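You operate a simulated robot arm through the tools that you are given. There is no shell and no other tool. Be economical: measure what you need, move in short steps, check, and stop when the job is done.

You are at the controls of a simulated robot arm. One attempt, no reset.

Task
Open the slabs drawer, take the medium mixing shaft from the bench right of the red mixer and leave it in the inside of the slabs drawer and shut the drawer again. Put the pink jar labelled "MU67" from the bench right of the red mixer on the bench right of the warm plate. Put the small white bowl in the sink bowl. Put the red-band beaker in the sink bowl. Open the cloths drawer, take the yellow sponge on the cooling bench and put it away in the inside of the cloths drawer, then shut the drawer. Open the pad bin lid. Any order will do. Set down upright: pink jar, red-band beaker.

The check looks at the end state, three seconds after you hand in, the way a careful person would. Anything else that was tipped, shoved, dropped, spilled or broken makes it a failure. A push-on lid holds only when it is set on centred and level and pressed home; a screw cap is set on level and turned clockwise until tight. Flat cloth is picked up by pressing the open fingertips on it (5 to 10 N) and closing them slowly along it; thin cloth reads only 2 to 8 mm in the jaws.

Robot
A 7-joint arm with a fingered hand on a trunk, on a base that drives. Base frame: it is fixed to the floor where the robot stands at the start and does not move with it; the origin is under the middle of the robot, x ahead of it, y to its left, z up. Lengths are in m, angles in degrees, forces in N, time in s.
With the tool pointing down near the work surface it reaches from about 0.14 to 0.76 m from the robot's upright axis, wherever it stands. Its first joint turns from -69.0 to 172.0 degrees. Places, roughly: bench right of the warm plate [-4.9, 1.3, 0.9]; cloths drawer [-1.7, -1.7, 0.5]; inside of the cloths drawer [-1.7, -1.8, 0.5]; inside of the slabs drawer [0.7, 0.2, 0.7]; medium mixing shaft (5x5x12 cm) [-4.3, 0, 0.9]; pad bin lid [1.5, -1.5, 0.5]; pink jar [-4.25, 0, 1]; red-band beaker (6x6x8 cm) [-4.9, 0.7, 0.9]; sink bowl [-2.7, 2.7, 0.8]; slabs drawer [0.7, 0.2, 0.8]; small white bowl (11x11x6 cm) [-4.9, 0.6, 0.9]; yellow sponge (8x5x3 cm) [-4.6, 1.8, 0.9]. Payload 3.4 kg.
The tool frame sits at the grasp point between the pads (the TCP): z along the fingers, y along the line on which they close. The tips reach 0.039 m beyond it. The gripper opens to 0.18 m. The gripper's body begins 0.111 m behind the TCP. The gripper is a hand of 3 fingers: y runs from the thumb to the fingers, the wrist lies at [0, 0, -0.262] in the tool frame, and closing takes about 1.5 s.
Orientation is that of the tool frame in the base frame, as a unit quaternion [w, x, y, z]. With the fingers straight down and closing along the base's y, the tool's x points along the base's -x, its y along +y and its z along -z.

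Tools
- The arm moves only by the tool apply_moves. Its argument "steps" is a list of rows, each an object of numbers (a shift or turn left out is 0, a gripper value left out holds the last): "x", "y", "z": the shift along the base's x, y, z in cm; "rx", "ry", "rz": the turn, a rotation vector about the base's x, y, z in degrees. In form: [{"x": .., "y": .., "z": .., "rx": .., "ry": .., "rz": ..}, ...]. A call has 1 to 10 rows; each row shifts and turns the commanded pose from where the row before left it. "fingers" is the closure in counts, from 0 (fully open) to 255 (shut), set as the call begins (left out, the last holds). Rows are played at 5 a second. More than 0.05 m and 8.6 degrees between two rows, or a gripper value outside its range, and nothing of the call is played. Where a pose cannot be reached the arm comes as near as it can. A force on the tool above 40 N (or 10 N above the force at the start of the call, whichever is more), or a blocked arm, ends the call early, and 0.2 s more pass. The fingers move at their own pace (about 0.072 m/s each) and stop on an object; they squeeze with about 28 N. The grip force told is the motor's: it shows also when the fingers shut on nothing. Time passes only in rows, and 0.2 s behind the last, so rows that do not move let the fingers close. The reply holds the time, the measured pose of the TCP, the force on the tool along the base axes, the opening and the grip force, in the units named above and with some noise, with the torque about the TCP (base axes, N m) and any sound that the robot's microphone picked up.
- Cameras (640 x 400 px; columns grow to the right, rows downward): "scene" is now at [0.0872, -0.0057, 1.8054]; the picture's right is [0.07, -1.00, -0.00], its down [-0.93, -0.07, -0.36] and it looks along [0.36, 0.03, -0.93] (base axes); focal length 248 px, centre (320, 200). "wrist" rides on the gripper at [0.063, -0.036, -0.128] in the tool frame; the picture's right is [0.50, 0.87, 0.00], its down [-0.75, 0.43, -0.49] and it looks along [-0.43, 0.25, 0.87] (tool axes); focal length 226 px, centre (320, 200). There is no depth. A picture from a camera that has moved, and an enlarged one, comes with that camera's place and axes in the base frame and with its lens. The place of the scene camera against the robot may be out by one fixed shift of up to 0.012 m in any direction.
- grab_frame(camera): a new picture of that camera. No time passes.
- lift_body(by): slides the trunk up (or, below 0, down) by that many m; the arm and the scene camera ride with it, the base frame stays. It gives what a move gives, with no picture.
- steer(legs): drives the robot by 1 to 6 legs, each [ahead, left, turn to the left] in m, m and degrees, along the robot's own axes; the way and the turn of a leg run together, so that a leg with both is an arc; at most 1.5 m and 180 degrees a leg. The arm and the cameras ride along, it lands a little off, and it stops where it bumps. It gives what a move gives.
- curl_fingers(finger1, finger2, thumb_bend): sets how far each is bent, from 0 (flat) to 1 (curled in); at 0.3 the hand is open as for a grip, at 0.7 the pads meet at the TCP. One left out holds its place. A second passes; each finger stops where it meets its share of the squeeze, and holds until it gets a number again. A gripper value or a shape takes the hand back. It gives what a move gives, with no picture; readings hold the bend of each and the force on the fingers (four entries, about 0 where the hand has none), thumb and palm.
- preshape(shape): the hand has 3 fingers and takes this shape, open, in about a second: jaw (thumb against the fingers, like two jaws); tri (thumb and two fingers); tip (a fingertip pinch); poke (one finger out to press); point (the index stretched); flat (the hand flat); cup (the hand cupped); fist (a fist). The gripper value then closes the fingers along that shape, each until it touches; the sizes above hold for jaw. It gives what a move gives, with no picture.
- pan_tilt(pan, tilt): turns the head with the scene camera to pan (to the left, within 143 degrees either way) and tilt (down, from -29 to 69), counted from straight ahead of the robot. It gives what a move gives.
- zoom(camera, box): a new picture of the part [left, top, right, bottom] of that camera's present view, enlarged. No time passes.
- close_job(): hands the job in; it is judged then, once.

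Go step by step. Nothing tells you exact positions but the pictures and the camera data: compare them with the known pose of the tool, close in by small moves and look again before you grip or let go. The budget is 217 turns and 198 pictures, counting those below and the enlarged ones. Unless the task says otherwise, let go and move clear before handing in.

The tools are called after ">>>" as name(argument=value, ...) on one line, values as JSON. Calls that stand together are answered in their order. apply_moves: Moves the arm, as the interface text tells. Its arguments: {"type":"object","properties":{"steps":{"type":"array","items":{"type":"object","properties":{"x":{"type":"number"},"y":{"type":"number"},"z":{"type":"number"},"rx":{"type":"number"},"ry":{"type":"number"},"rz":{"type":"number"}}}},"fingers":{"type":"number"}},"required":["steps"]} The other tools are called the same way: lift_body (by) slides the trunk up or down; preshape (shape) gives the hand a shape; curl_fingers (finger1, finger2, thumb_bend) moves the fingers one by one; steer (legs) drives the base; pan_tilt (pan, tilt) turns the head that bears the scene camera; grab_frame (camera) takes a picture; zoom (camera, box) takes an enlarged picture of a part of a camera's view; close_job () hands the job in.

At the start:

```text
time: 0.0
ee_pos: [0.434, -0.0939, 1.0185]
orientation: [0.0, 0.0, 1.0, 0.001]
wrist_force: [0.0, -0.8, 0.1]
torque: [0.0, 0.0, -0.02]
gripper_width: 0.18
finger_force: 0.1
shape: jaw
bend: [0.3, 0.3, 0.3]
finger forces: [0.0, 0.1, 0.0, 0.1, 0.0, 0.0]
trunk travel left (down, up): [-0.3, 0.242]
robot x, y, heading: [-0.0009, -0.0018, 0.1]
head pan, tilt: [4.2, 68.8]
```

scene: 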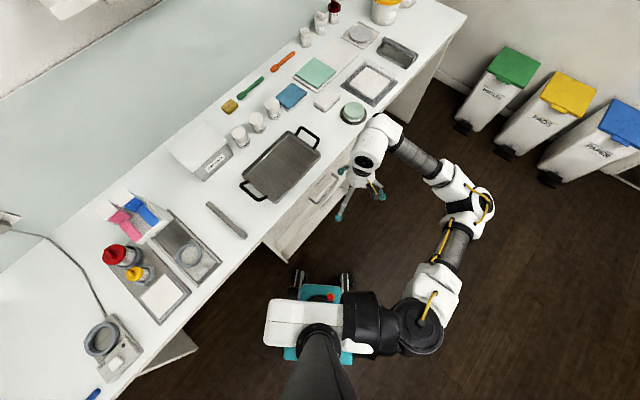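
wrist: 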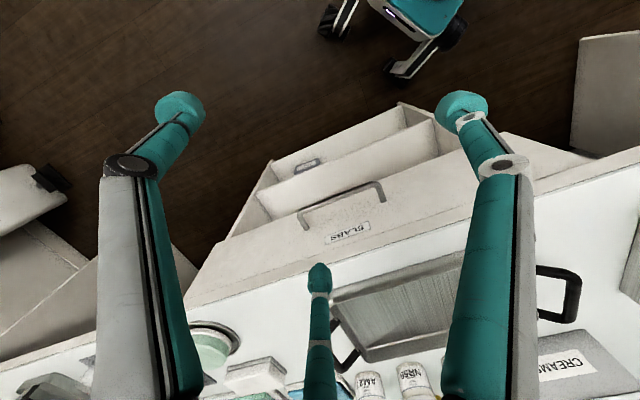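

I see the bench running diagonally ahead, with the slabs drawer front under it near the hand. First I'll look at the drawers more closely.

>>> pan_tilt(pan=10, tilt=50)

>>> grab_frame(camera="scene")

>>> zoom(camera="wrist", box=[180, 60, 500, 260])

```text
time: 0.8
ee_pos: [0.4323, -0.0913, 1.0192]
orientation: [0.001, 0.0, 1.0, 0.0]
wrist_force: [-0.1, 0.0, 0.3]
torque: [0.01, 0.02, 0.0]
gripper_width: 0.1802
finger_force: 0.0
shape: jaw
bend: [0.3, 0.3, 0.3]
finger forces: [0.0, 0.0, 0.1, 0.0, 0.0, 0.0]
trunk travel left (down, up): [-0.3, 0.242]
robot x, y, heading: [-0.0002, -0.0009, -0.0]
head pan, tilt: [10.0, 50.0]
```

```text
195 pictures are left
camera scene: at [0.1074, 0.0036, 1.8272], right [0.17, -0.98, 0.0], down [-0.76, -0.13, -0.64], along [0.63, 0.11, -0.77], focal length 248 px, centre (320, 200)
```

scene: 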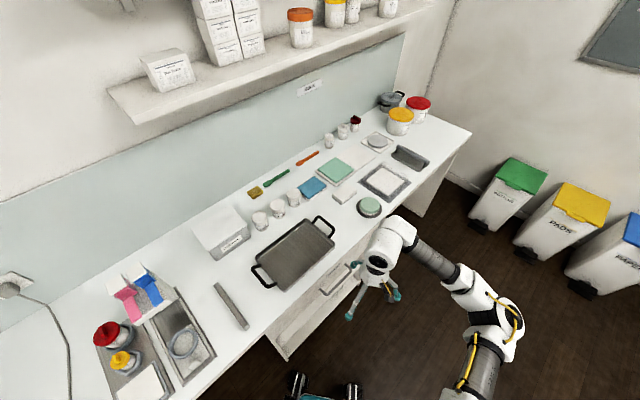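

```text
2.00 times, centred on (340, 160) of wrist
camera zoom: at [0.3693, -0.1269, 1.1475], right [-0.5, 0.87, 0.0], down [0.75, 0.44, 0.49], along [0.43, 0.25, -0.87], focal length 452 px, centre (280, 280)
```

zoom: 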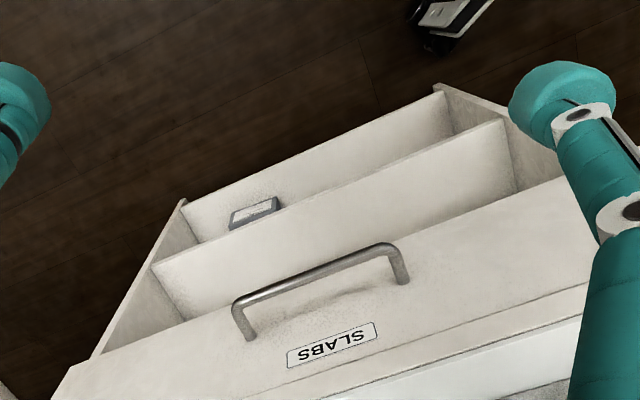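

>>> zoom(camera="scene", box=[230, 220, 390, 320])

>>> zoom(camera="scene", box=[440, 130, 640, 320])

```text
4.00 times, centred on (310, 270) of scene
camera zoom: at [0.1074, 0.0036, 1.8272], right [0.17, -0.98, 0.0], down [-0.76, -0.13, -0.64], along [0.63, 0.11, -0.77], focal length 993 px, centre (360, -80)
```

zoom: 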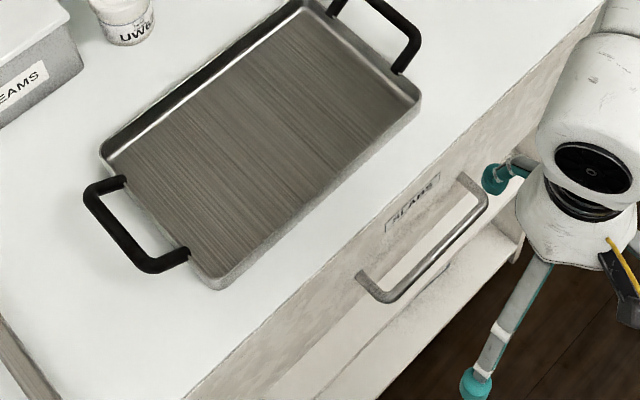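

```text
2.11 times, centred on (540, 225) of scene
camera zoom: at [0.1074, 0.0036, 1.8272], right [0.17, -0.98, 0.0], down [-0.76, -0.13, -0.64], along [0.63, 0.11, -0.77], focal length 522 px, centre (-143, 147)
```

zoom: 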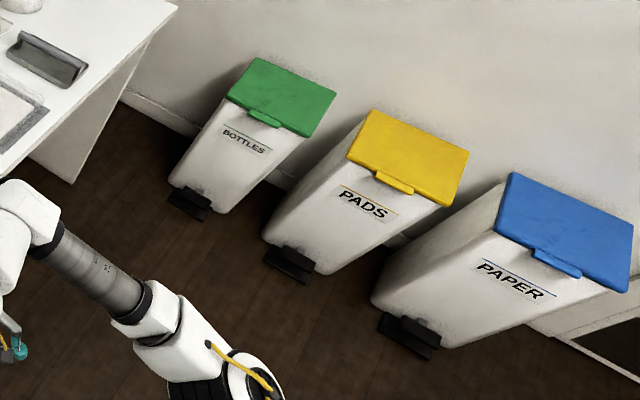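

The slabs handle is a horizontal bar with its middle near (0.53, 0.00, 0.785), and the drawer faces heading about 52°. I'll turn the hand to face it, pitched about 30° below horizontal and closing vertically.

>>> apply_moves(steps=[{"x": 0.2, "y": -0.5, "z": -2, "rz": -7.54}, {"x": 0.2, "y": -0.5, "z": -2, "rz": -7.54}, {"x": 0.2, "y": -0.5, "z": -2, "rz": -7.54}, {"x": 0.2, "y": -0.5, "z": -2, "rz": -7.54}, {"x": 0.2, "y": -0.5, "z": -2, "rz": -7.54}])

>>> apply_moves(steps=[{"rx": 5.93, "ry": -4.58}, {"rx": 5.93, "ry": -4.58}, {"rx": 5.93, "ry": -4.58}, {"rx": 5.93, "ry": -4.58}, {"rx": 5.93, "ry": -4.58}, {"rx": 5.93, "ry": -4.58}, {"rx": 5.93, "ry": -4.58}, {"rx": 5.93, "ry": -4.58}])

>>> grab_frame(camera="wrist")

>>> grab_frame(camera="scene")

```text
time: 2.0
ee_pos: [0.5048, -0.1686, 0.885]
orientation: [0.001, 0.323, 0.946, 0.001]
wrist_force: [0.6, -0.7, -0.6]
torque: [-0.01, 0.01, 0.0]
gripper_width: 0.1799
finger_force: 0.1
shape: jaw
bend: [0.3, 0.3, 0.3]
finger forces: [0.0, 0.0, 0.0, 0.1, 0.0, 0.0]
out of reach, approached as far as the arm can: row 2, 3, 4, 5
trunk travel left (down, up): [-0.3, 0.242]
robot x, y, heading: [0.0007, 0.0001, -0.0]
head pan, tilt: [10.0, 50.0]
```

```text
time: 3.8
ee_pos: [0.5048, -0.1687, 0.8851]
orientation: [0.162, 0.281, 0.819, 0.473]
wrist_force: [0.0, 0.1, 0.0]
torque: [0.0, -0.02, 0.01]
gripper_width: 0.1799
finger_force: 0.1
shape: jaw
bend: [0.3, 0.3, 0.3]
finger forces: [0.0, 0.1, 0.0, 0.0, 0.1, 0.0]
trunk travel left (down, up): [-0.3, 0.242]
robot x, y, heading: [0.0029, -0.0032, 0.1]
head pan, tilt: [10.0, 50.0]
```

```text
191 pictures are left
camera wrist: at [0.376, -0.231, 0.918], right [-0.13, 0.65, 0.75], down [0.47, -0.63, 0.62], along [0.88, 0.43, -0.22], focal length 226 px, centre (320, 200)
```

wrist: 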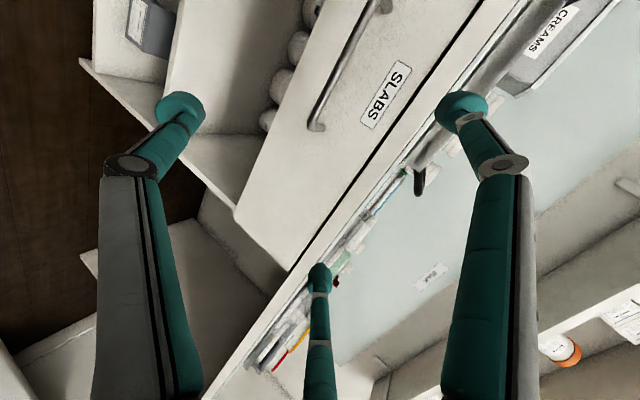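

```text
190 pictures are left
camera scene: at [0.1039, 0.0003, 1.8275], right [0.17, -0.98, -0.01], down [-0.76, -0.13, -0.64], along [0.63, 0.12, -0.77], focal length 248 px, centre (320, 200)
```

scene: 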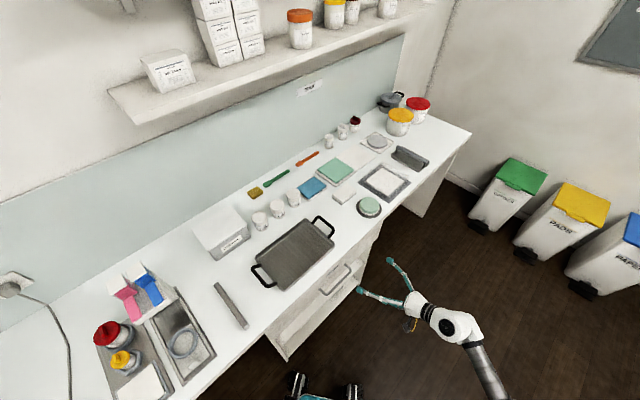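

The handle position agrees between views. I'll back the base off along the drawer's pull direction for arm room, then bring the hand to the pre-grasp.

>>> steer(legs=[[-0.09, -0.12, 0]])

>>> apply_moves(steps=[{"x": 1, "y": 4.0, "z": -1}, {"x": 1, "y": 4.0, "z": -1}, {"x": 1, "y": 4.0, "z": -1}, {"x": 1, "y": 4.0, "z": -1}, {"x": 1, "y": 4.0, "z": -0.4}])

>>> grab_frame(camera="wrist")

```text
time: 5.2
ee_pos: [0.413, -0.282, 0.8858]
orientation: [0.163, 0.28, 0.821, 0.469]
wrist_force: [0.1, -0.8, -0.2]
torque: [0.02, 0.0, 0.02]
gripper_width: 0.1801
finger_force: 0.1
shape: jaw
bend: [0.3, 0.3, 0.3]
finger forces: [0.0, 0.1, 0.1, 0.1, 0.0, 0.0]
trunk travel left (down, up): [-0.3, 0.242]
robot x, y, heading: [-0.09, -0.1175, 0.1]
head pan, tilt: [10.0, 50.0]
```

```text
time: 6.4
ee_pos: [0.4643, -0.0894, 0.8423]
orientation: [0.162, 0.281, 0.819, 0.472]
wrist_force: [-0.4, 0.3, -1.2]
torque: [-0.03, -0.02, -0.01]
gripper_width: 0.1798
finger_force: 0.0
shape: jaw
bend: [0.3, 0.3, 0.3]
finger forces: [0.0, 0.0, 0.1, 0.0, 0.0, 0.0]
trunk travel left (down, up): [-0.3, 0.242]
robot x, y, heading: [-0.0929, -0.1209, 0.2]
head pan, tilt: [10.0, 50.0]
```

```text
189 pictures are left
camera wrist: at [0.3354, -0.152, 0.8755], right [-0.13, 0.65, 0.75], down [0.47, -0.63, 0.62], along [0.87, 0.43, -0.22], focal length 226 px, centre (320, 200)
```

wrist: 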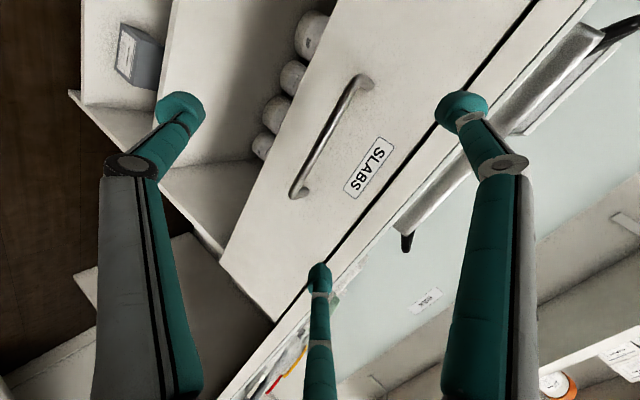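

The bar lies right along the tool axis. I'll flatten the pitch to about 15°, half-close the fingers and approach partway.

>>> apply_moves(steps=[{"rx": 5.93, "ry": -4.58}, {"rx": 5.93, "ry": -4.58}, {"x": 1, "y": 1.4, "z": -2.6}, {"x": 1.0, "y": 1.4, "z": -2.4}, {}, {}], fingers=165)

>>> grab_frame(camera="wrist")

```text
time: 7.8
ee_pos: [0.4817, -0.064, 0.791]
orientation: [0.197, 0.258, 0.749, 0.578]
wrist_force: [0.5, -0.3, -0.4]
torque: [0.05, -0.03, 0.03]
gripper_width: 0.0639
finger_force: 0.0
shape: jaw
bend: [0.72, 0.72, 0.74]
finger forces: [0.1, 0.1, 0.0, 0.0, 0.1, 0.1]
trunk travel left (down, up): [-0.3, 0.242]
robot x, y, heading: [-0.0891, -0.1222, 0.0]
head pan, tilt: [10.0, 50.0]
```

```text
188 pictures are left
camera wrist: at [0.3506, -0.1309, 0.7896], right [-0.26, 0.48, 0.84], down [0.37, -0.75, 0.54], along [0.89, 0.45, 0.01], focal length 226 px, centre (320, 200)
```

wrist: 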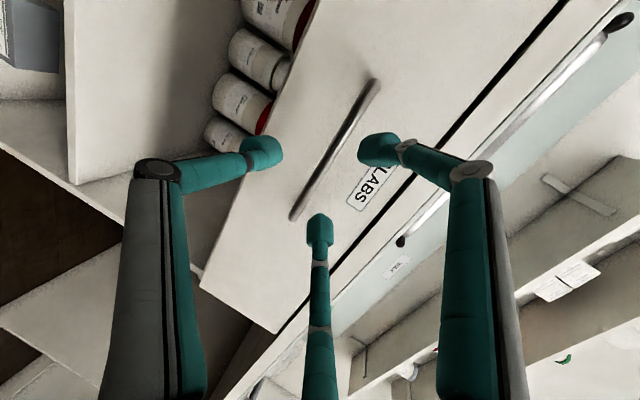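

>>> apply_moves(steps=[{"x": 1.2, "y": 1.7}, {"x": 1.2, "y": 1.7}, {"x": 1.2, "y": 1.6}])

>>> grab_frame(camera="wrist")

```text
time: 8.6
ee_pos: [0.5192, -0.0137, 0.7912]
orientation: [0.197, 0.258, 0.75, 0.576]
wrist_force: [0.0, -0.5, -0.4]
torque: [0.04, -0.01, 0.03]
gripper_width: 0.0642
finger_force: 0.0
shape: jaw
bend: [0.72, 0.72, 0.74]
finger forces: [0.0, 0.1, 0.0, 0.1, 0.0, 0.0]
trunk travel left (down, up): [-0.3, 0.242]
robot x, y, heading: [-0.091, -0.1206, 0.0]
head pan, tilt: [10.0, 50.0]
```

```text
187 pictures are left
camera wrist: at [0.3888, -0.0782, 0.7897], right [-0.26, 0.48, 0.84], down [0.37, -0.75, 0.55], along [0.89, 0.45, 0.01], focal length 226 px, centre (320, 200)
```

wrist: 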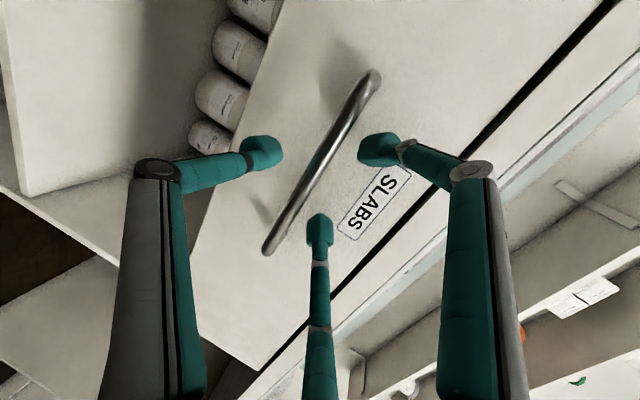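

The bar is between thumb and fingers. Closing.

>>> apply_moves(steps=[{}, {}, {}, {}, {}], fingers=255)

>>> apply_moves(steps=[{"x": -1.2, "y": -1.6}, {"x": -1.2, "y": -1.6}, {"x": -1.2, "y": -1.6}])

>>> grab_frame(camera="wrist")

```text
time: 9.8
ee_pos: [0.5179, -0.0091, 0.7898]
orientation: [0.197, 0.258, 0.751, 0.575]
wrist_force: [0.1, 1.9, -6.5]
torque: [-0.08, 0.06, 0.0]
gripper_width: 0.0
finger_force: 28.1
shape: jaw
bend: [0.66, 0.66, 0.72]
finger forces: [0.0, 0.1, 0.1, 0.0, 27.0, 0.0]
trunk travel left (down, up): [-0.3, 0.242]
robot x, y, heading: [-0.0912, -0.1204, -0.2]
head pan, tilt: [10.0, 50.0]
```

```text
time: 10.6
ee_pos: [0.483, -0.0599, 0.7902]
orientation: [0.196, 0.258, 0.751, 0.576]
wrist_force: [0.7, -2.6, -9.9]
torque: [-0.15, 0.09, 0.0]
gripper_width: 0.0
finger_force: 28.4
shape: jaw
bend: [0.66, 0.66, 0.72]
finger forces: [0.0, 0.1, 0.0, 0.0, 28.6, 0.0]
trunk travel left (down, up): [-0.3, 0.242]
robot x, y, heading: [-0.0921, -0.1198, 0.1]
head pan, tilt: [10.0, 50.0]
```

```text
186 pictures are left
camera wrist: at [0.3511, -0.1259, 0.7893], right [-0.25, 0.48, 0.84], down [0.37, -0.75, 0.55], along [0.89, 0.45, 0.01], focal length 226 px, centre (320, 200)
```

wrist: 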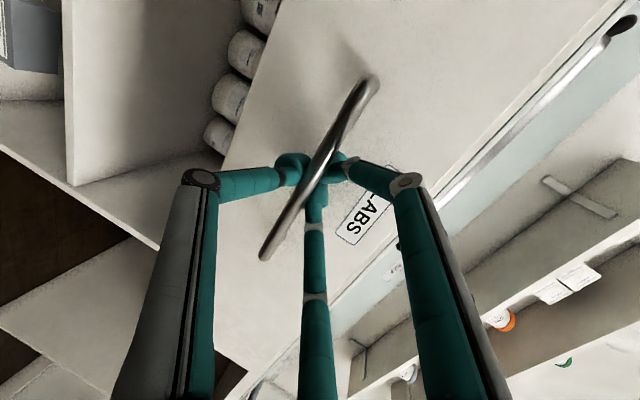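

The drawer follows. Pull further with the base.

>>> steer(legs=[[-0.122, -0.158, 0]])

>>> grab_frame(camera="wrist")

>>> grab_frame(camera="scene")

```text
time: 12.2
ee_pos: [0.3614, -0.2096, 0.7912]
orientation: [0.197, 0.256, 0.752, 0.575]
wrist_force: [4.1, -2.6, -9.3]
torque: [-0.14, -0.01, -0.06]
gripper_width: 0.0003
finger_force: 28.5
shape: jaw
bend: [0.66, 0.66, 0.72]
finger forces: [0.0, 0.0, 0.0, 0.1, 0.0, 0.1]
trunk travel left (down, up): [-0.3, 0.242]
robot x, y, heading: [-0.2089, -0.2709, 0.1]
head pan, tilt: [10.0, 50.0]
```

```text
185 pictures are left
camera wrist: at [0.231, -0.2752, 0.7899], right [-0.26, 0.49, 0.83], down [0.37, -0.75, 0.55], along [0.89, 0.45, 0.01], focal length 226 px, centre (320, 200)
```

wrist: 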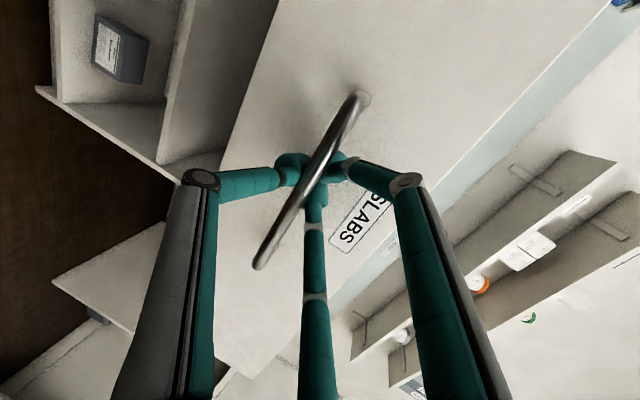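

```text
184 pictures are left
camera scene: at [-0.1044, -0.2652, 1.8272], right [0.18, -0.98, 0.0], down [-0.76, -0.14, -0.64], along [0.63, 0.11, -0.77], focal length 248 px, centre (320, 200)
```

scene: 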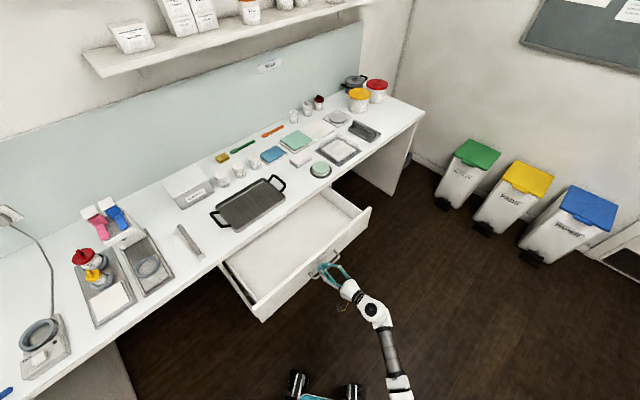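

The drawer is open about 26 cm. I'll release and back away, then drive toward the bins.

>>> apply_moves(steps=[{}, {}, {}, {"x": -1.5, "y": -2}, {"x": -1.5, "y": -2}, {"x": -1.5, "y": -2}, {"x": -1.5, "y": -2}], fingers=130)

>>> steer(legs=[[0.25, -0.75, 0], [0.55, 0, -45]])

>>> pan_tilt(pan=0, tilt=45)

>>> grab_frame(camera="scene")

>>> grab_frame(camera="wrist")

```text
time: 13.8
ee_pos: [0.2978, -0.29, 0.7904]
orientation: [0.199, 0.256, 0.751, 0.575]
wrist_force: [0.8, -0.3, -0.2]
torque: [-0.03, 0.01, 0.0]
gripper_width: 0.0875
finger_force: 0.0
shape: jaw
bend: [0.71, 0.71, 0.72]
finger forces: [0.0, 0.0, 0.0, 0.0, 0.0, 0.1]
trunk travel left (down, up): [-0.3, 0.242]
robot x, y, heading: [-0.2129, -0.2737, 0.3]
head pan, tilt: [10.0, 50.0]
```

```text
time: 20.8
ee_pos: [0.8621, -1.6178, 0.791]
orientation: [0.409, 0.533, 0.589, 0.449]
wrist_force: [-0.4, 0.1, -0.2]
torque: [-0.02, 0.01, 0.0]
gripper_width: 0.0877
finger_force: 0.1
shape: jaw
bend: [0.71, 0.71, 0.72]
finger forces: [0.0, 0.0, 0.1, 0.1, 0.1, 0.1]
trunk travel left (down, up): [-0.3, 0.242]
robot x, y, heading: [0.5258, -1.2366, -46.3]
head pan, tilt: [10.0, 50.0]
```

```text
time: 21.5
ee_pos: [0.8646, -1.6137, 0.7912]
orientation: [0.41, 0.532, 0.59, 0.448]
wrist_force: [0.1, 0.0, -0.4]
torque: [0.01, 0.01, 0.02]
gripper_width: 0.0878
finger_force: 0.0
shape: jaw
bend: [0.71, 0.71, 0.72]
finger forces: [0.0, 0.1, 0.0, 0.0, 0.0, 0.1]
trunk travel left (down, up): [-0.3, 0.242]
robot x, y, heading: [0.5267, -1.2387, -46.3]
head pan, tilt: [0.0, 45.0]
```

```text
183 pictures are left
camera scene: at [0.5912, -1.3294, 1.8343], right [-0.72, -0.69, 0.0], down [-0.49, 0.51, -0.71], along [0.49, -0.51, -0.71], focal length 248 px, centre (320, 200)
```

scene: 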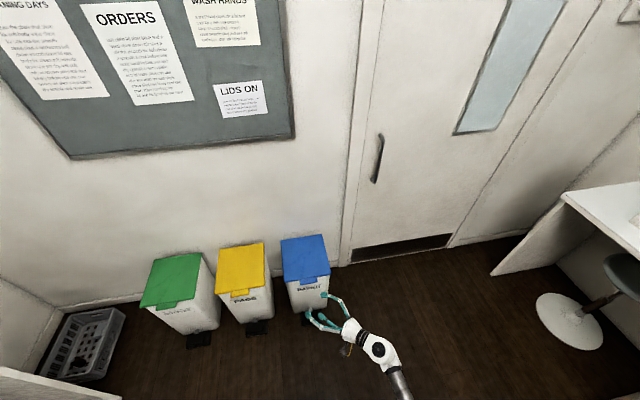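

```text
182 pictures are left
camera wrist: at [0.7257, -1.5658, 0.7896], right [0.18, 0.52, 0.83], down [-0.29, -0.78, 0.55], along [0.94, -0.34, 0.01], focal length 226 px, centre (320, 200)
```

wrist: 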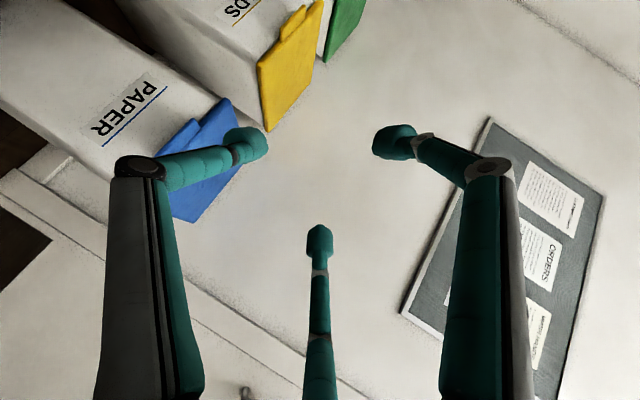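

>>> zoom(camera="scene", box=[180, 220, 340, 350])

>>> zoom(camera="wrist", box=[170, 0, 370, 130])

```text
3.08 times, centred on (260, 285) of scene
camera zoom: at [0.5912, -1.3294, 1.8343], right [-0.72, -0.69, 0.0], down [-0.49, 0.51, -0.71], along [0.49, -0.51, -0.71], focal length 764 px, centre (505, -62)
```

zoom: 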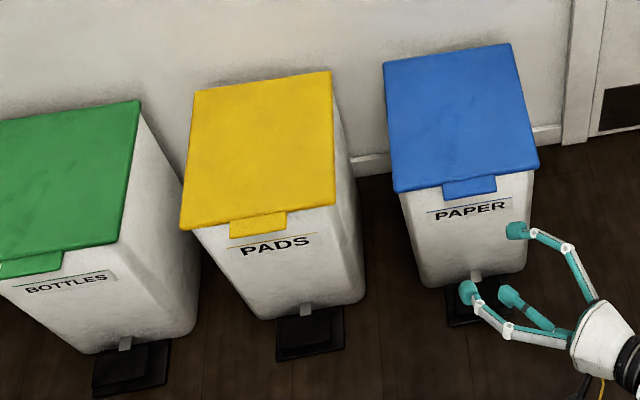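

```text
3.08 times, centred on (270, 65) of wrist
camera zoom: at [0.7257, -1.5658, 0.7896], right [0.18, 0.52, 0.83], down [-0.29, -0.78, 0.55], along [0.94, -0.34, 0.01], focal length 696 px, centre (474, 615)
```

zoom: 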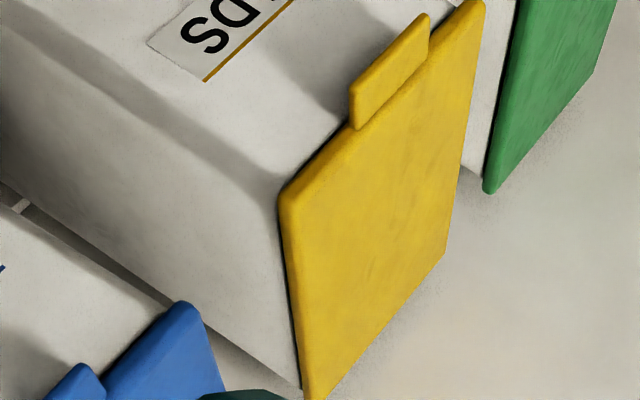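

The pads-bin tab is at about (1.307, −1.453, 0.516), lid 0.27 wide and 0.29 deep, hinged at the wall side. I'll move closer, turn the hand to face it, close the fingers as a probe, and lower the trunk.

>>> steer(legs=[[0.06, 0.25, 0]])

>>> apply_moves(steps=[{"rz": -8.5, "x": -2, "y": 1.5}, {"rz": -8.5, "x": -2, "y": 1.5}, {"rz": -8.5, "x": -1}, {"rz": -8.5}, {"rz": -8.5}, {"rx": -4.5, "ry": -6}, {"rx": -4.5, "ry": -6}], fingers=255)

>>> lift_body(by=-0.22)

>>> grab_frame(camera="wrist")

>>> grab_frame(camera="scene")

```text
time: 23.4
ee_pos: [1.072, -1.4993, 0.7898]
orientation: [0.41, 0.534, 0.585, 0.452]
wrist_force: [-0.2, -0.1, -0.2]
torque: [0.01, -0.06, 0.07]
gripper_width: 0.088
finger_force: 0.0
shape: jaw
bend: [0.71, 0.71, 0.72]
finger forces: [0.0, 0.1, 0.1, 0.0, 0.0, 0.0]
trunk travel left (down, up): [-0.3, 0.242]
robot x, y, heading: [0.7406, -1.1113, -46.6]
head pan, tilt: [0.0, 45.0]
```

```text
time: 24.9
ee_pos: [1.0243, -1.4664, 0.7903]
orientation: [0.631, 0.637, 0.314, 0.312]
wrist_force: [0.1, 0.3, -0.4]
torque: [-0.03, 0.01, 0.03]
gripper_width: 0.0001
finger_force: 27.6
shape: jaw
bend: [0.66, 0.66, 0.66]
finger forces: [0.0, 0.1, 0.0, 0.1, 0.0, 0.0]
trunk travel left (down, up): [-0.3, 0.242]
robot x, y, heading: [0.7401, -1.1132, -46.4]
head pan, tilt: [0.0, 45.0]
```

```text
time: 27.3
ee_pos: [1.0299, -1.4617, 0.5718]
orientation: [0.633, 0.635, 0.317, 0.31]
wrist_force: [-0.1, -0.3, -0.9]
torque: [-0.01, -0.06, 0.01]
gripper_width: 0.0
finger_force: 28.0
shape: jaw
bend: [0.66, 0.66, 0.66]
finger forces: [0.0, 0.1, 0.1, 0.0, 0.0, 0.0]
trunk travel left (down, up): [-0.08, 0.462]
robot x, y, heading: [0.7397, -1.114, -46.7]
head pan, tilt: [0.0, 45.0]
```

```text
179 pictures are left
camera wrist: at [0.9663, -1.3334, 0.5357], right [0.31, 0.4, 0.86], down [-0.84, -0.3, 0.44], along [0.44, -0.87, 0.24], focal length 226 px, centre (320, 200)
```

wrist: 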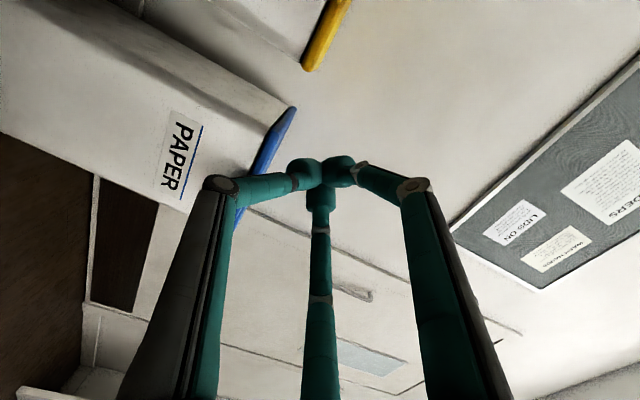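

```text
178 pictures are left
camera scene: at [1.0127, -1.4192, 1.5755], right [-0.73, -0.69, 0.0], down [-0.48, 0.52, -0.71], along [0.49, -0.51, -0.71], focal length 248 px, centre (320, 200)
```

scene: 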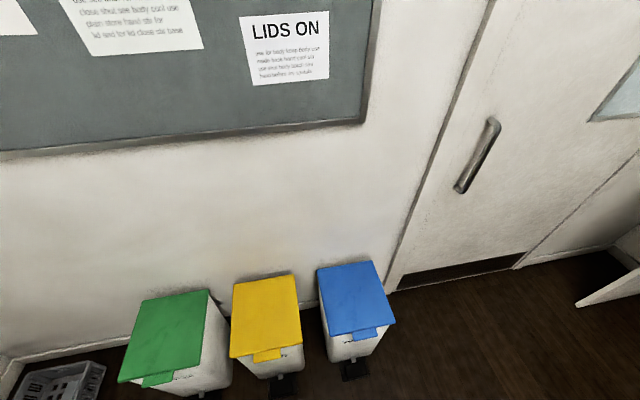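

>>> apply_moves(steps=[{"x": 2.1, "y": 2.8, "z": -1.7}, {"x": 2.1, "y": 2.8, "z": -1.8}, {"x": 2.1, "y": 2.8, "z": -1.8}, {"x": 2.1, "y": 2.8, "z": -1.7}, {"x": 2.1, "y": 2.8, "z": -1.7}, {"x": 4, "y": -3}, {"x": 4, "y": -3}])

>>> grab_frame(camera="wrist")

>>> zoom(camera="scene", box=[160, 240, 420, 400])

```text
time: 28.9
ee_pos: [1.2147, -1.3798, 0.4822]
orientation: [0.632, 0.636, 0.316, 0.31]
wrist_force: [-0.1, 0.8, 0.7]
torque: [0.02, 0.02, 0.01]
gripper_width: 0.0002
finger_force: 28.2
shape: jaw
bend: [0.66, 0.66, 0.66]
finger forces: [0.0, 0.0, 0.1, 0.1, 0.1, 0.1]
trunk travel left (down, up): [-0.08, 0.462]
robot x, y, heading: [0.7406, -1.1107, -46.8]
head pan, tilt: [0.0, 45.0]
```

```text
177 pictures are left
camera wrist: at [1.1511, -1.2516, 0.4466], right [0.31, 0.4, 0.86], down [-0.84, -0.3, 0.44], along [0.44, -0.87, 0.24], focal length 226 px, centre (320, 200)
```

wrist: 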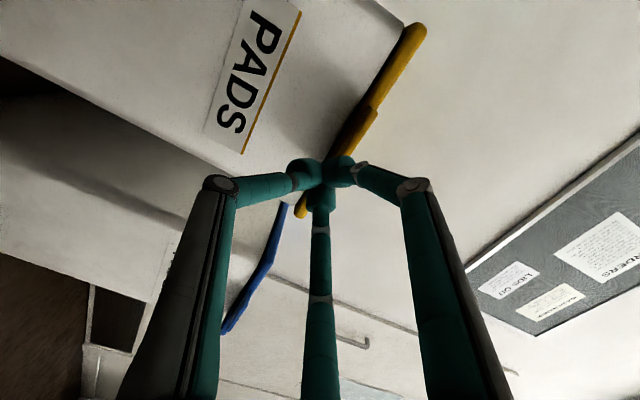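

```text
2.46 times, centred on (290, 320) of scene
camera zoom: at [1.0168, -1.4182, 1.5747], right [-0.73, -0.69, 0.0], down [-0.49, 0.52, -0.7], along [0.48, -0.51, -0.71], focal length 611 px, centre (394, -95)
```

zoom: 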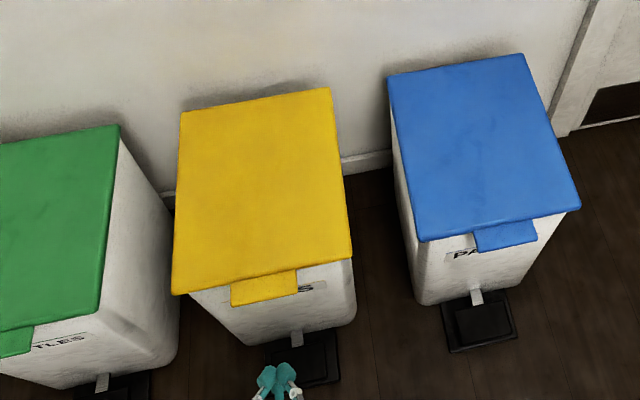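

>>> apply_moves(steps=[{"x": 2.6, "y": -1.9}, {"x": 2.6, "y": -1.9}, {"x": 2.6, "y": -1.9}])

>>> zoom(camera="scene", box=[160, 240, 420, 400])

>>> grab_frame(camera="wrist")

```text
time: 29.7
ee_pos: [1.295, -1.4357, 0.483]
orientation: [0.632, 0.635, 0.317, 0.311]
wrist_force: [1.1, -0.4, 0.9]
torque: [-0.01, 0.0, -0.01]
gripper_width: 0.0
finger_force: 28.0
shape: jaw
bend: [0.66, 0.66, 0.66]
finger forces: [0.0, 0.0, 0.0, 0.0, 0.1, 0.1]
trunk travel left (down, up): [-0.08, 0.462]
robot x, y, heading: [0.7429, -1.1131, -46.8]
head pan, tilt: [0.0, 45.0]
```

```text
2.46 times, centred on (290, 320) of scene
camera zoom: at [1.0174, -1.4184, 1.5747], right [-0.73, -0.69, 0.0], down [-0.49, 0.52, -0.7], along [0.48, -0.51, -0.71], focal length 611 px, centre (394, -95)
```

zoom: 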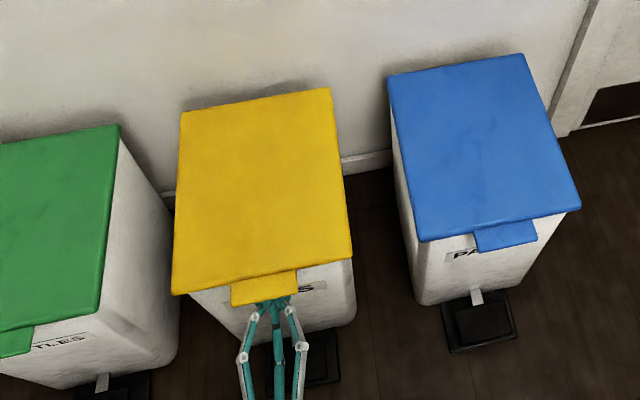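

```text
174 pictures are left
camera wrist: at [1.231, -1.3088, 0.4481], right [0.31, 0.4, 0.86], down [-0.84, -0.3, 0.44], along [0.44, -0.87, 0.24], focal length 226 px, centre (320, 200)
```

wrist: 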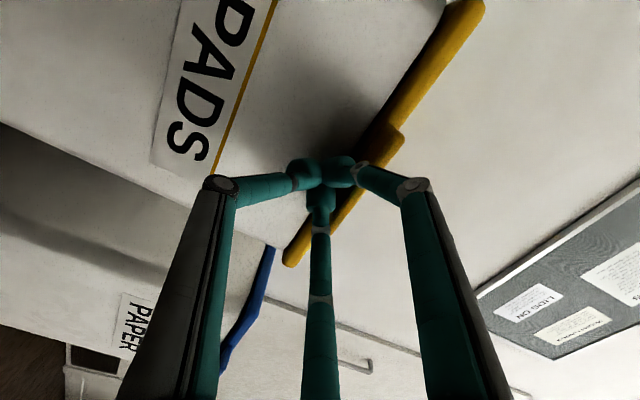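

Tips are under the tab. Lift in an arc.

>>> apply_moves(steps=[{"z": 3}, {"x": 0.3, "y": -0.2, "z": 4}, {"x": 0.8, "y": -0.6, "z": 4}, {"x": 1.2, "y": -0.9, "z": 4}])

>>> grab_frame(camera="scene")

```text
time: 30.7
ee_pos: [1.3127, -1.4556, 0.6314]
orientation: [0.632, 0.635, 0.316, 0.311]
wrist_force: [-1.2, 0.5, -0.2]
torque: [0.02, 0.04, 0.0]
gripper_width: 0.0001
finger_force: 27.7
shape: jaw
bend: [0.66, 0.66, 0.66]
finger forces: [0.0, 0.0, 0.0, 0.1, 0.0, 0.0]
trunk travel left (down, up): [-0.08, 0.462]
robot x, y, heading: [0.7404, -1.1108, -46.8]
head pan, tilt: [0.0, 45.0]
```

```text
173 pictures are left
camera scene: at [1.0174, -1.4179, 1.5749], right [-0.73, -0.69, 0.0], down [-0.49, 0.52, -0.7], along [0.48, -0.51, -0.71], focal length 248 px, centre (320, 200)
```

scene: 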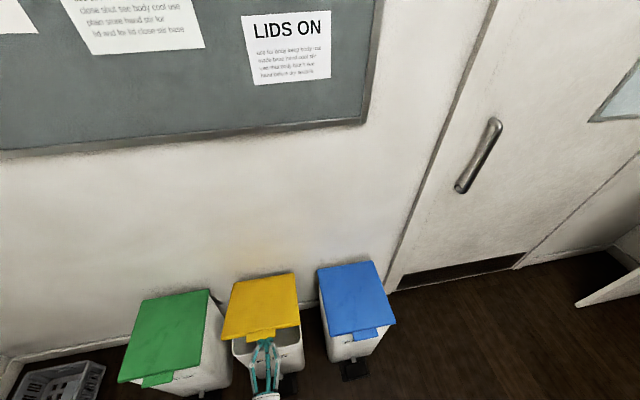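

>>> apply_moves(steps=[{"x": 1.6, "y": -1.2, "z": 4}, {"x": 2.2, "y": -1.6, "z": 3.8}, {"x": 2.8, "y": -2.1, "z": 3}, {"x": 3, "y": -2.2, "z": 2.5}, {"x": 3, "y": -2.2, "z": 1.5}])

>>> grab_frame(camera="scene")

```text
time: 31.9
ee_pos: [1.4397, -1.5495, 0.7797]
orientation: [0.632, 0.636, 0.317, 0.31]
wrist_force: [-0.9, -0.3, 0.0]
torque: [0.0, 0.02, 0.0]
gripper_width: 0.0001
finger_force: 27.8
shape: jaw
bend: [0.66, 0.66, 0.66]
finger forces: [0.1, 0.1, 0.0, 0.0, 0.0, 0.1]
trunk travel left (down, up): [-0.08, 0.462]
robot x, y, heading: [0.7414, -1.11, -46.5]
head pan, tilt: [0.0, 45.0]
```

```text
172 pictures are left
camera scene: at [1.0194, -1.4183, 1.5743], right [-0.73, -0.69, 0.0], down [-0.49, 0.52, -0.7], along [0.48, -0.51, -0.71], focal length 248 px, centre (320, 200)
```

scene: 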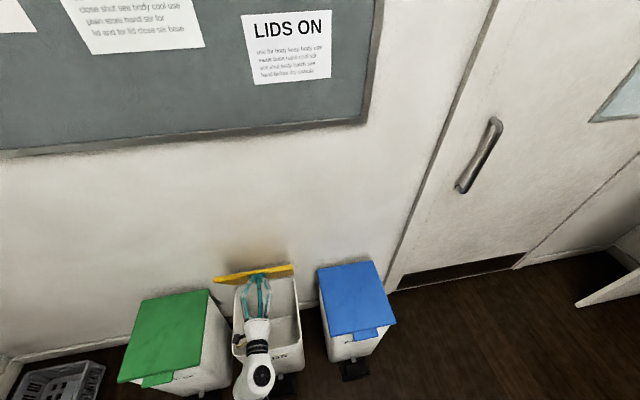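

>>> apply_moves(steps=[{"x": 2.4, "y": -1.8, "z": -1}, {"x": 2.4, "y": -1.8, "z": -1}, {"x": 2.0, "y": -1.5, "z": -1}, {"x": 2.0, "y": -1.5}])

>>> grab_frame(camera="scene")

```text
time: 32.7
ee_pos: [1.5029, -1.5927, 0.7819]
orientation: [0.643, 0.623, 0.31, 0.32]
wrist_force: [-6.7, -3.3, 28.4]
torque: [-0.69, -1.05, -0.26]
gripper_width: 0.0
finger_force: 27.3
shape: jaw
bend: [0.64, 0.64, 0.73]
finger forces: [0.1, 0.1, 0.0, 0.0, 0.0, 0.0]
trunk travel left (down, up): [-0.08, 0.462]
robot x, y, heading: [0.7409, -1.1112, -46.8]
head pan, tilt: [0.0, 45.0]
stopped in row 3: the force on the tool passed its limit at 42 N (the readings are from after the stop); the commanded pose is now the measured one
```

```text
171 pictures are left
camera scene: at [1.0105, -1.4168, 1.5766], right [-0.73, -0.69, 0.0], down [-0.48, 0.52, -0.71], along [0.49, -0.51, -0.71], focal length 248 px, centre (320, 200)
```

scene: 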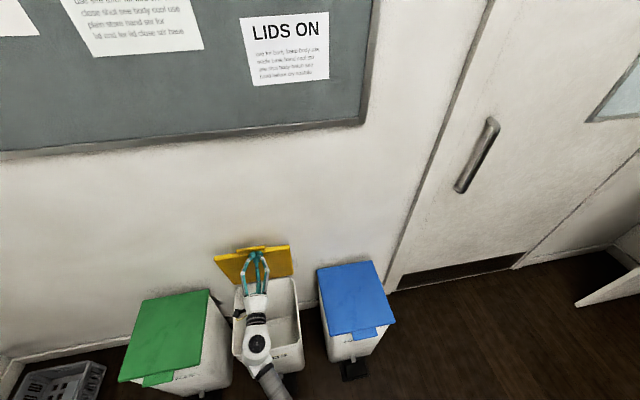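

The lid is past vertical now. I'll ease up and back off to see whether it stays.

>>> apply_moves(steps=[{"z": 1.5}, {"x": -2, "y": 1.5, "z": 1}, {"x": -4, "y": 3}, {"x": -4, "y": 3}, {"x": -4, "y": 3}, {"x": -4, "y": 3}])

>>> grab_frame(camera="scene")

```text
time: 34.1
ee_pos: [1.3309, -1.4742, 0.8063]
orientation: [0.646, 0.621, 0.31, 0.318]
wrist_force: [0.8, 0.4, -0.5]
torque: [-0.01, 0.02, 0.0]
gripper_width: 0.0
finger_force: 28.7
shape: jaw
bend: [0.64, 0.64, 0.72]
finger forces: [0.0, 0.0, 0.0, 0.0, 0.1, 0.0]
trunk travel left (down, up): [-0.08, 0.462]
robot x, y, heading: [0.7418, -1.1096, -46.5]
head pan, tilt: [0.0, 45.0]
```

```text
170 pictures are left
camera scene: at [1.0297, -1.4335, 1.571], right [-0.73, -0.69, 0.0], down [-0.49, 0.53, -0.69], along [0.48, -0.5, -0.72], focal length 248 px, centre (320, 200)
```

scene: 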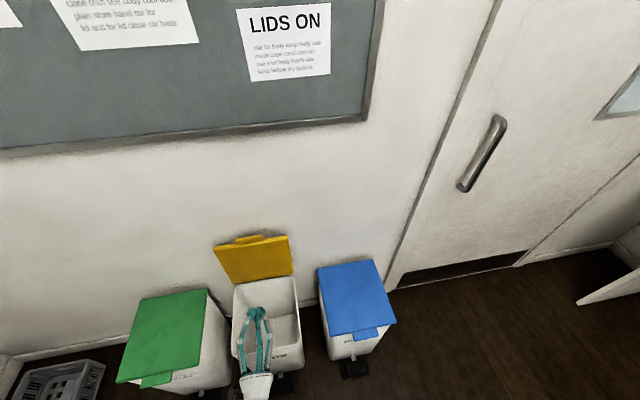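

The lid stays open. I'll raise the trunk, back away, and look toward the cloths drawer side.

>>> lift_body(by=0.22)

>>> steer(legs=[[-0.6, -0.1, 0], [-0.4, -0.1, -50]])

>>> pan_tilt(pan=-50, tilt=30)

>>> grab_frame(camera="scene")

```text
time: 36.4
ee_pos: [1.3229, -1.4578, 1.0142]
orientation: [0.637, 0.629, 0.314, 0.315]
wrist_force: [-0.1, 0.1, -0.5]
torque: [0.01, 0.0, 0.0]
gripper_width: 0.0001
finger_force: 28.1
shape: jaw
bend: [0.64, 0.64, 0.72]
finger forces: [0.0, 0.1, 0.1, 0.0, 0.0, 0.0]
trunk travel left (down, up): [-0.3, 0.242]
robot x, y, heading: [0.7412, -1.1126, -46.7]
head pan, tilt: [0.0, 45.0]
```

```text
time: 42.2
ee_pos: [0.1274, -1.0565, 1.0146]
orientation: [0.713, 0.701, 0.011, 0.007]
wrist_force: [-0.9, -0.7, 0.2]
torque: [0.02, -0.02, -0.01]
gripper_width: 0.0004
finger_force: 28.6
shape: jaw
bend: [0.64, 0.64, 0.72]
finger forces: [0.1, 0.0, 0.0, 0.1, 0.1, 0.1]
trunk travel left (down, up): [-0.3, 0.242]
robot x, y, heading: [0.0329, -0.3862, -98.4]
head pan, tilt: [0.0, 45.0]
```

```text
time: 43.4
ee_pos: [0.1254, -1.0555, 1.016]
orientation: [0.713, 0.701, 0.01, 0.007]
wrist_force: [-1.2, -0.5, 0.3]
torque: [0.0, -0.02, 0.01]
gripper_width: 0.0
finger_force: 27.8
shape: jaw
bend: [0.64, 0.64, 0.72]
finger forces: [0.1, 0.1, 0.0, 0.1, 0.0, 0.0]
trunk travel left (down, up): [-0.3, 0.242]
robot x, y, heading: [0.0274, -0.3841, -98.0]
head pan, tilt: [-50.0, 30.0]
```

```text
169 pictures are left
camera scene: at [-0.0586, -0.4732, 1.8569], right [-0.53, 0.85, 0.0], down [0.43, 0.27, -0.87], along [-0.74, -0.46, -0.5], focal length 248 px, centre (320, 200)
```

scene: 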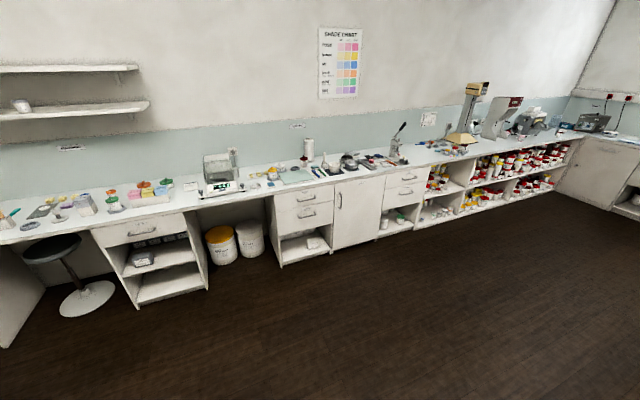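

>>> zoom(camera="scene", box=[250, 150, 450, 275])

>>> zoom(camera="scene", box=[440, 70, 640, 195])

```text
3.20 times, centred on (350, 212) of scene
camera zoom: at [-0.0586, -0.4732, 1.8569], right [-0.53, 0.85, 0.0], down [0.43, 0.27, -0.87], along [-0.74, -0.46, -0.5], focal length 794 px, centre (224, 160)
```

zoom: 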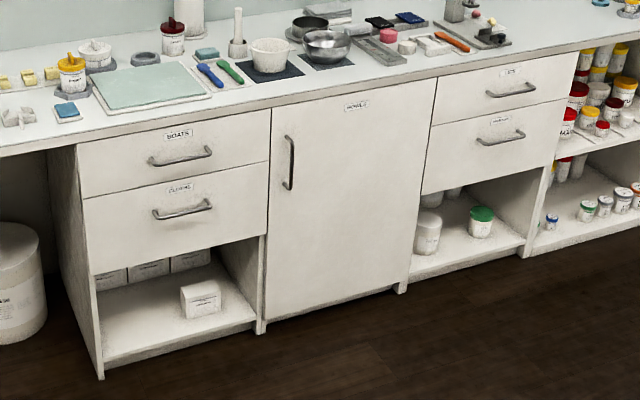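

```text
3.20 times, centred on (540, 132) of scene
camera zoom: at [-0.0586, -0.4732, 1.8569], right [-0.53, 0.85, 0.0], down [0.43, 0.27, -0.87], along [-0.74, -0.46, -0.5], focal length 794 px, centre (-384, 416)
```

zoom: 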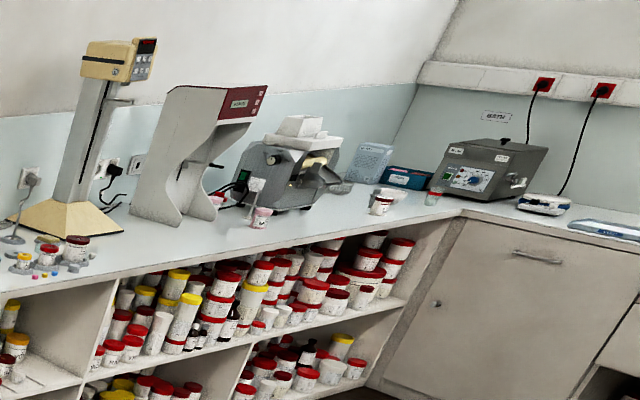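

The cloths drawer is the lower-left one (below BOATS), handle near (−1.62, −1.58, 0.59). I'll drive there and face it.

>>> steer(legs=[[0.655, -1.135, 0], [0, 0, -38.6]])

>>> pan_tilt(pan=0, tilt=50)

>>> lift_body(by=-0.22)

>>> grab_frame(camera="scene")

>>> grab_frame(camera="wrist")

```text
time: 51.6
ee_pos: [-1.507, -1.4315, 1.0168]
orientation: [0.673, 0.664, -0.228, -0.233]
wrist_force: [-0.3, 0.0, 0.5]
torque: [-0.02, 0.03, 0.0]
gripper_width: 0.0
finger_force: 27.8
shape: jaw
bend: [0.64, 0.64, 0.72]
finger forces: [0.0, 0.0, 0.0, 0.0, 0.0, 0.1]
trunk travel left (down, up): [-0.3, 0.242]
robot x, y, heading: [-1.1519, -0.855, -137.7]
head pan, tilt: [-50.0, 30.0]
```

```text
time: 52.8
ee_pos: [-1.5068, -1.431, 1.0172]
orientation: [0.674, 0.663, -0.228, -0.235]
wrist_force: [0.1, 0.1, 1.0]
torque: [-0.03, -0.01, 0.02]
gripper_width: 0.0
finger_force: 28.2
shape: jaw
bend: [0.64, 0.64, 0.72]
finger forces: [0.0, 0.0, 0.1, 0.0, 0.0, 0.1]
trunk travel left (down, up): [-0.3, 0.242]
robot x, y, heading: [-1.1517, -0.8538, -137.6]
head pan, tilt: [0.0, 50.0]
```

```text
time: 55.4
ee_pos: [-1.5012, -1.4417, 0.8715]
orientation: [0.697, 0.639, -0.222, -0.239]
wrist_force: [-0.3, -0.9, -0.3]
torque: [-0.04, 0.09, 0.06]
gripper_width: 0.0
finger_force: 28.4
shape: jaw
bend: [0.64, 0.64, 0.72]
finger forces: [0.0, 0.0, 0.0, 0.0, 0.0, 0.1]
trunk travel left (down, up): [-0.107, 0.435]
robot x, y, heading: [-1.1507, -0.8528, -137.7]
head pan, tilt: [0.0, 50.0]
stopped: the arm was blocked; the commanded pose is now the measured one
```

```text
166 pictures are left
camera scene: at [-1.4379, -1.1111, 1.604], right [-0.67, 0.74, 0.0], down [0.57, 0.52, -0.63], along [-0.47, -0.43, -0.77], focal length 248 px, centre (320, 200)
```

scene: 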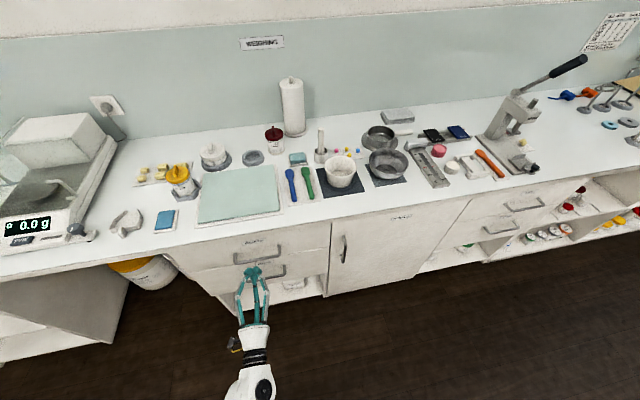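

```text
165 pictures are left
camera wrist: at [-1.3745, -1.3828, 0.8238], right [0.44, -0.25, 0.87], down [-0.27, 0.88, 0.39], along [-0.86, -0.4, 0.32], focal length 226 px, centre (320, 200)
```

wrist: 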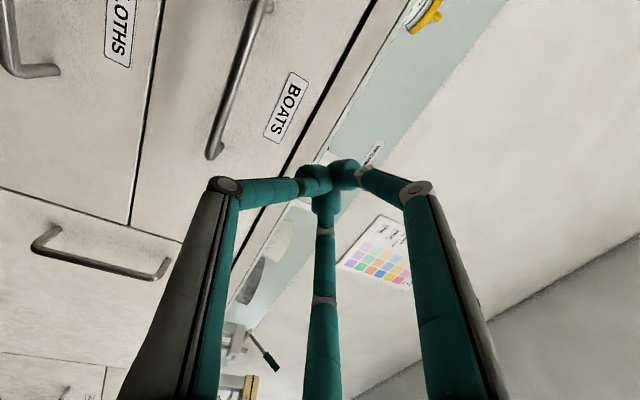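

>>> apply_moves(steps=[{"x": 1.5, "y": 2, "z": -4}, {"x": 1.5, "y": 2, "z": -4}, {"z": -4}, {"z": -4}, {"z": -4}, {"z": -4}, {"z": -4}])

>>> grab_frame(camera="wrist")

>>> grab_frame(camera="scene")

```text
time: 56.0
ee_pos: [-1.4802, -1.4234, 0.925]
orientation: [0.759, 0.555, -0.273, -0.205]
wrist_force: [-0.5, 0.1, 0.3]
torque: [0.03, 0.01, -0.02]
gripper_width: 0.0002
finger_force: 27.8
shape: jaw
bend: [0.64, 0.64, 0.72]
finger forces: [0.0, 0.1, 0.0, 0.0, 0.1, 0.0]
trunk travel left (down, up): [-0.107, 0.435]
robot x, y, heading: [-1.1526, -0.8528, -137.8]
head pan, tilt: [0.0, 50.0]
stopped in row 3: the arm was blocked; the commanded pose is now the measured one
```

```text
164 pictures are left
camera wrist: at [-1.3488, -1.3786, 0.8726], right [0.39, -0.05, 0.92], down [-0.26, 0.95, 0.16], along [-0.88, -0.3, 0.36], focal length 226 px, centre (320, 200)
```

wrist: 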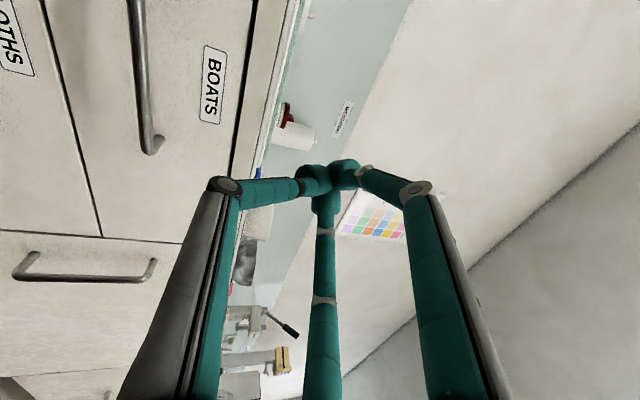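

```text
163 pictures are left
camera scene: at [-1.4351, -1.108, 1.6061], right [-0.67, 0.74, 0.0], down [0.57, 0.52, -0.64], along [-0.47, -0.43, -0.77], focal length 248 px, centre (320, 200)
```

scene: 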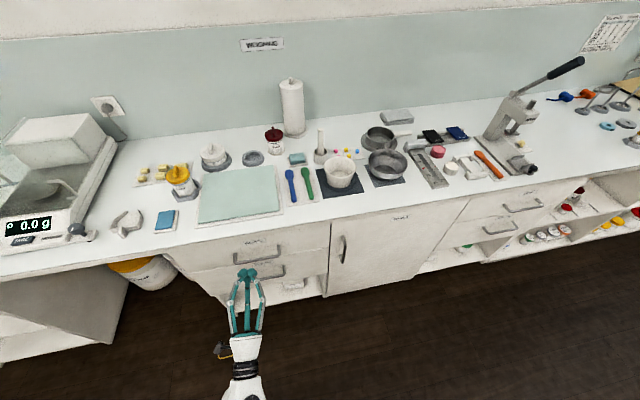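

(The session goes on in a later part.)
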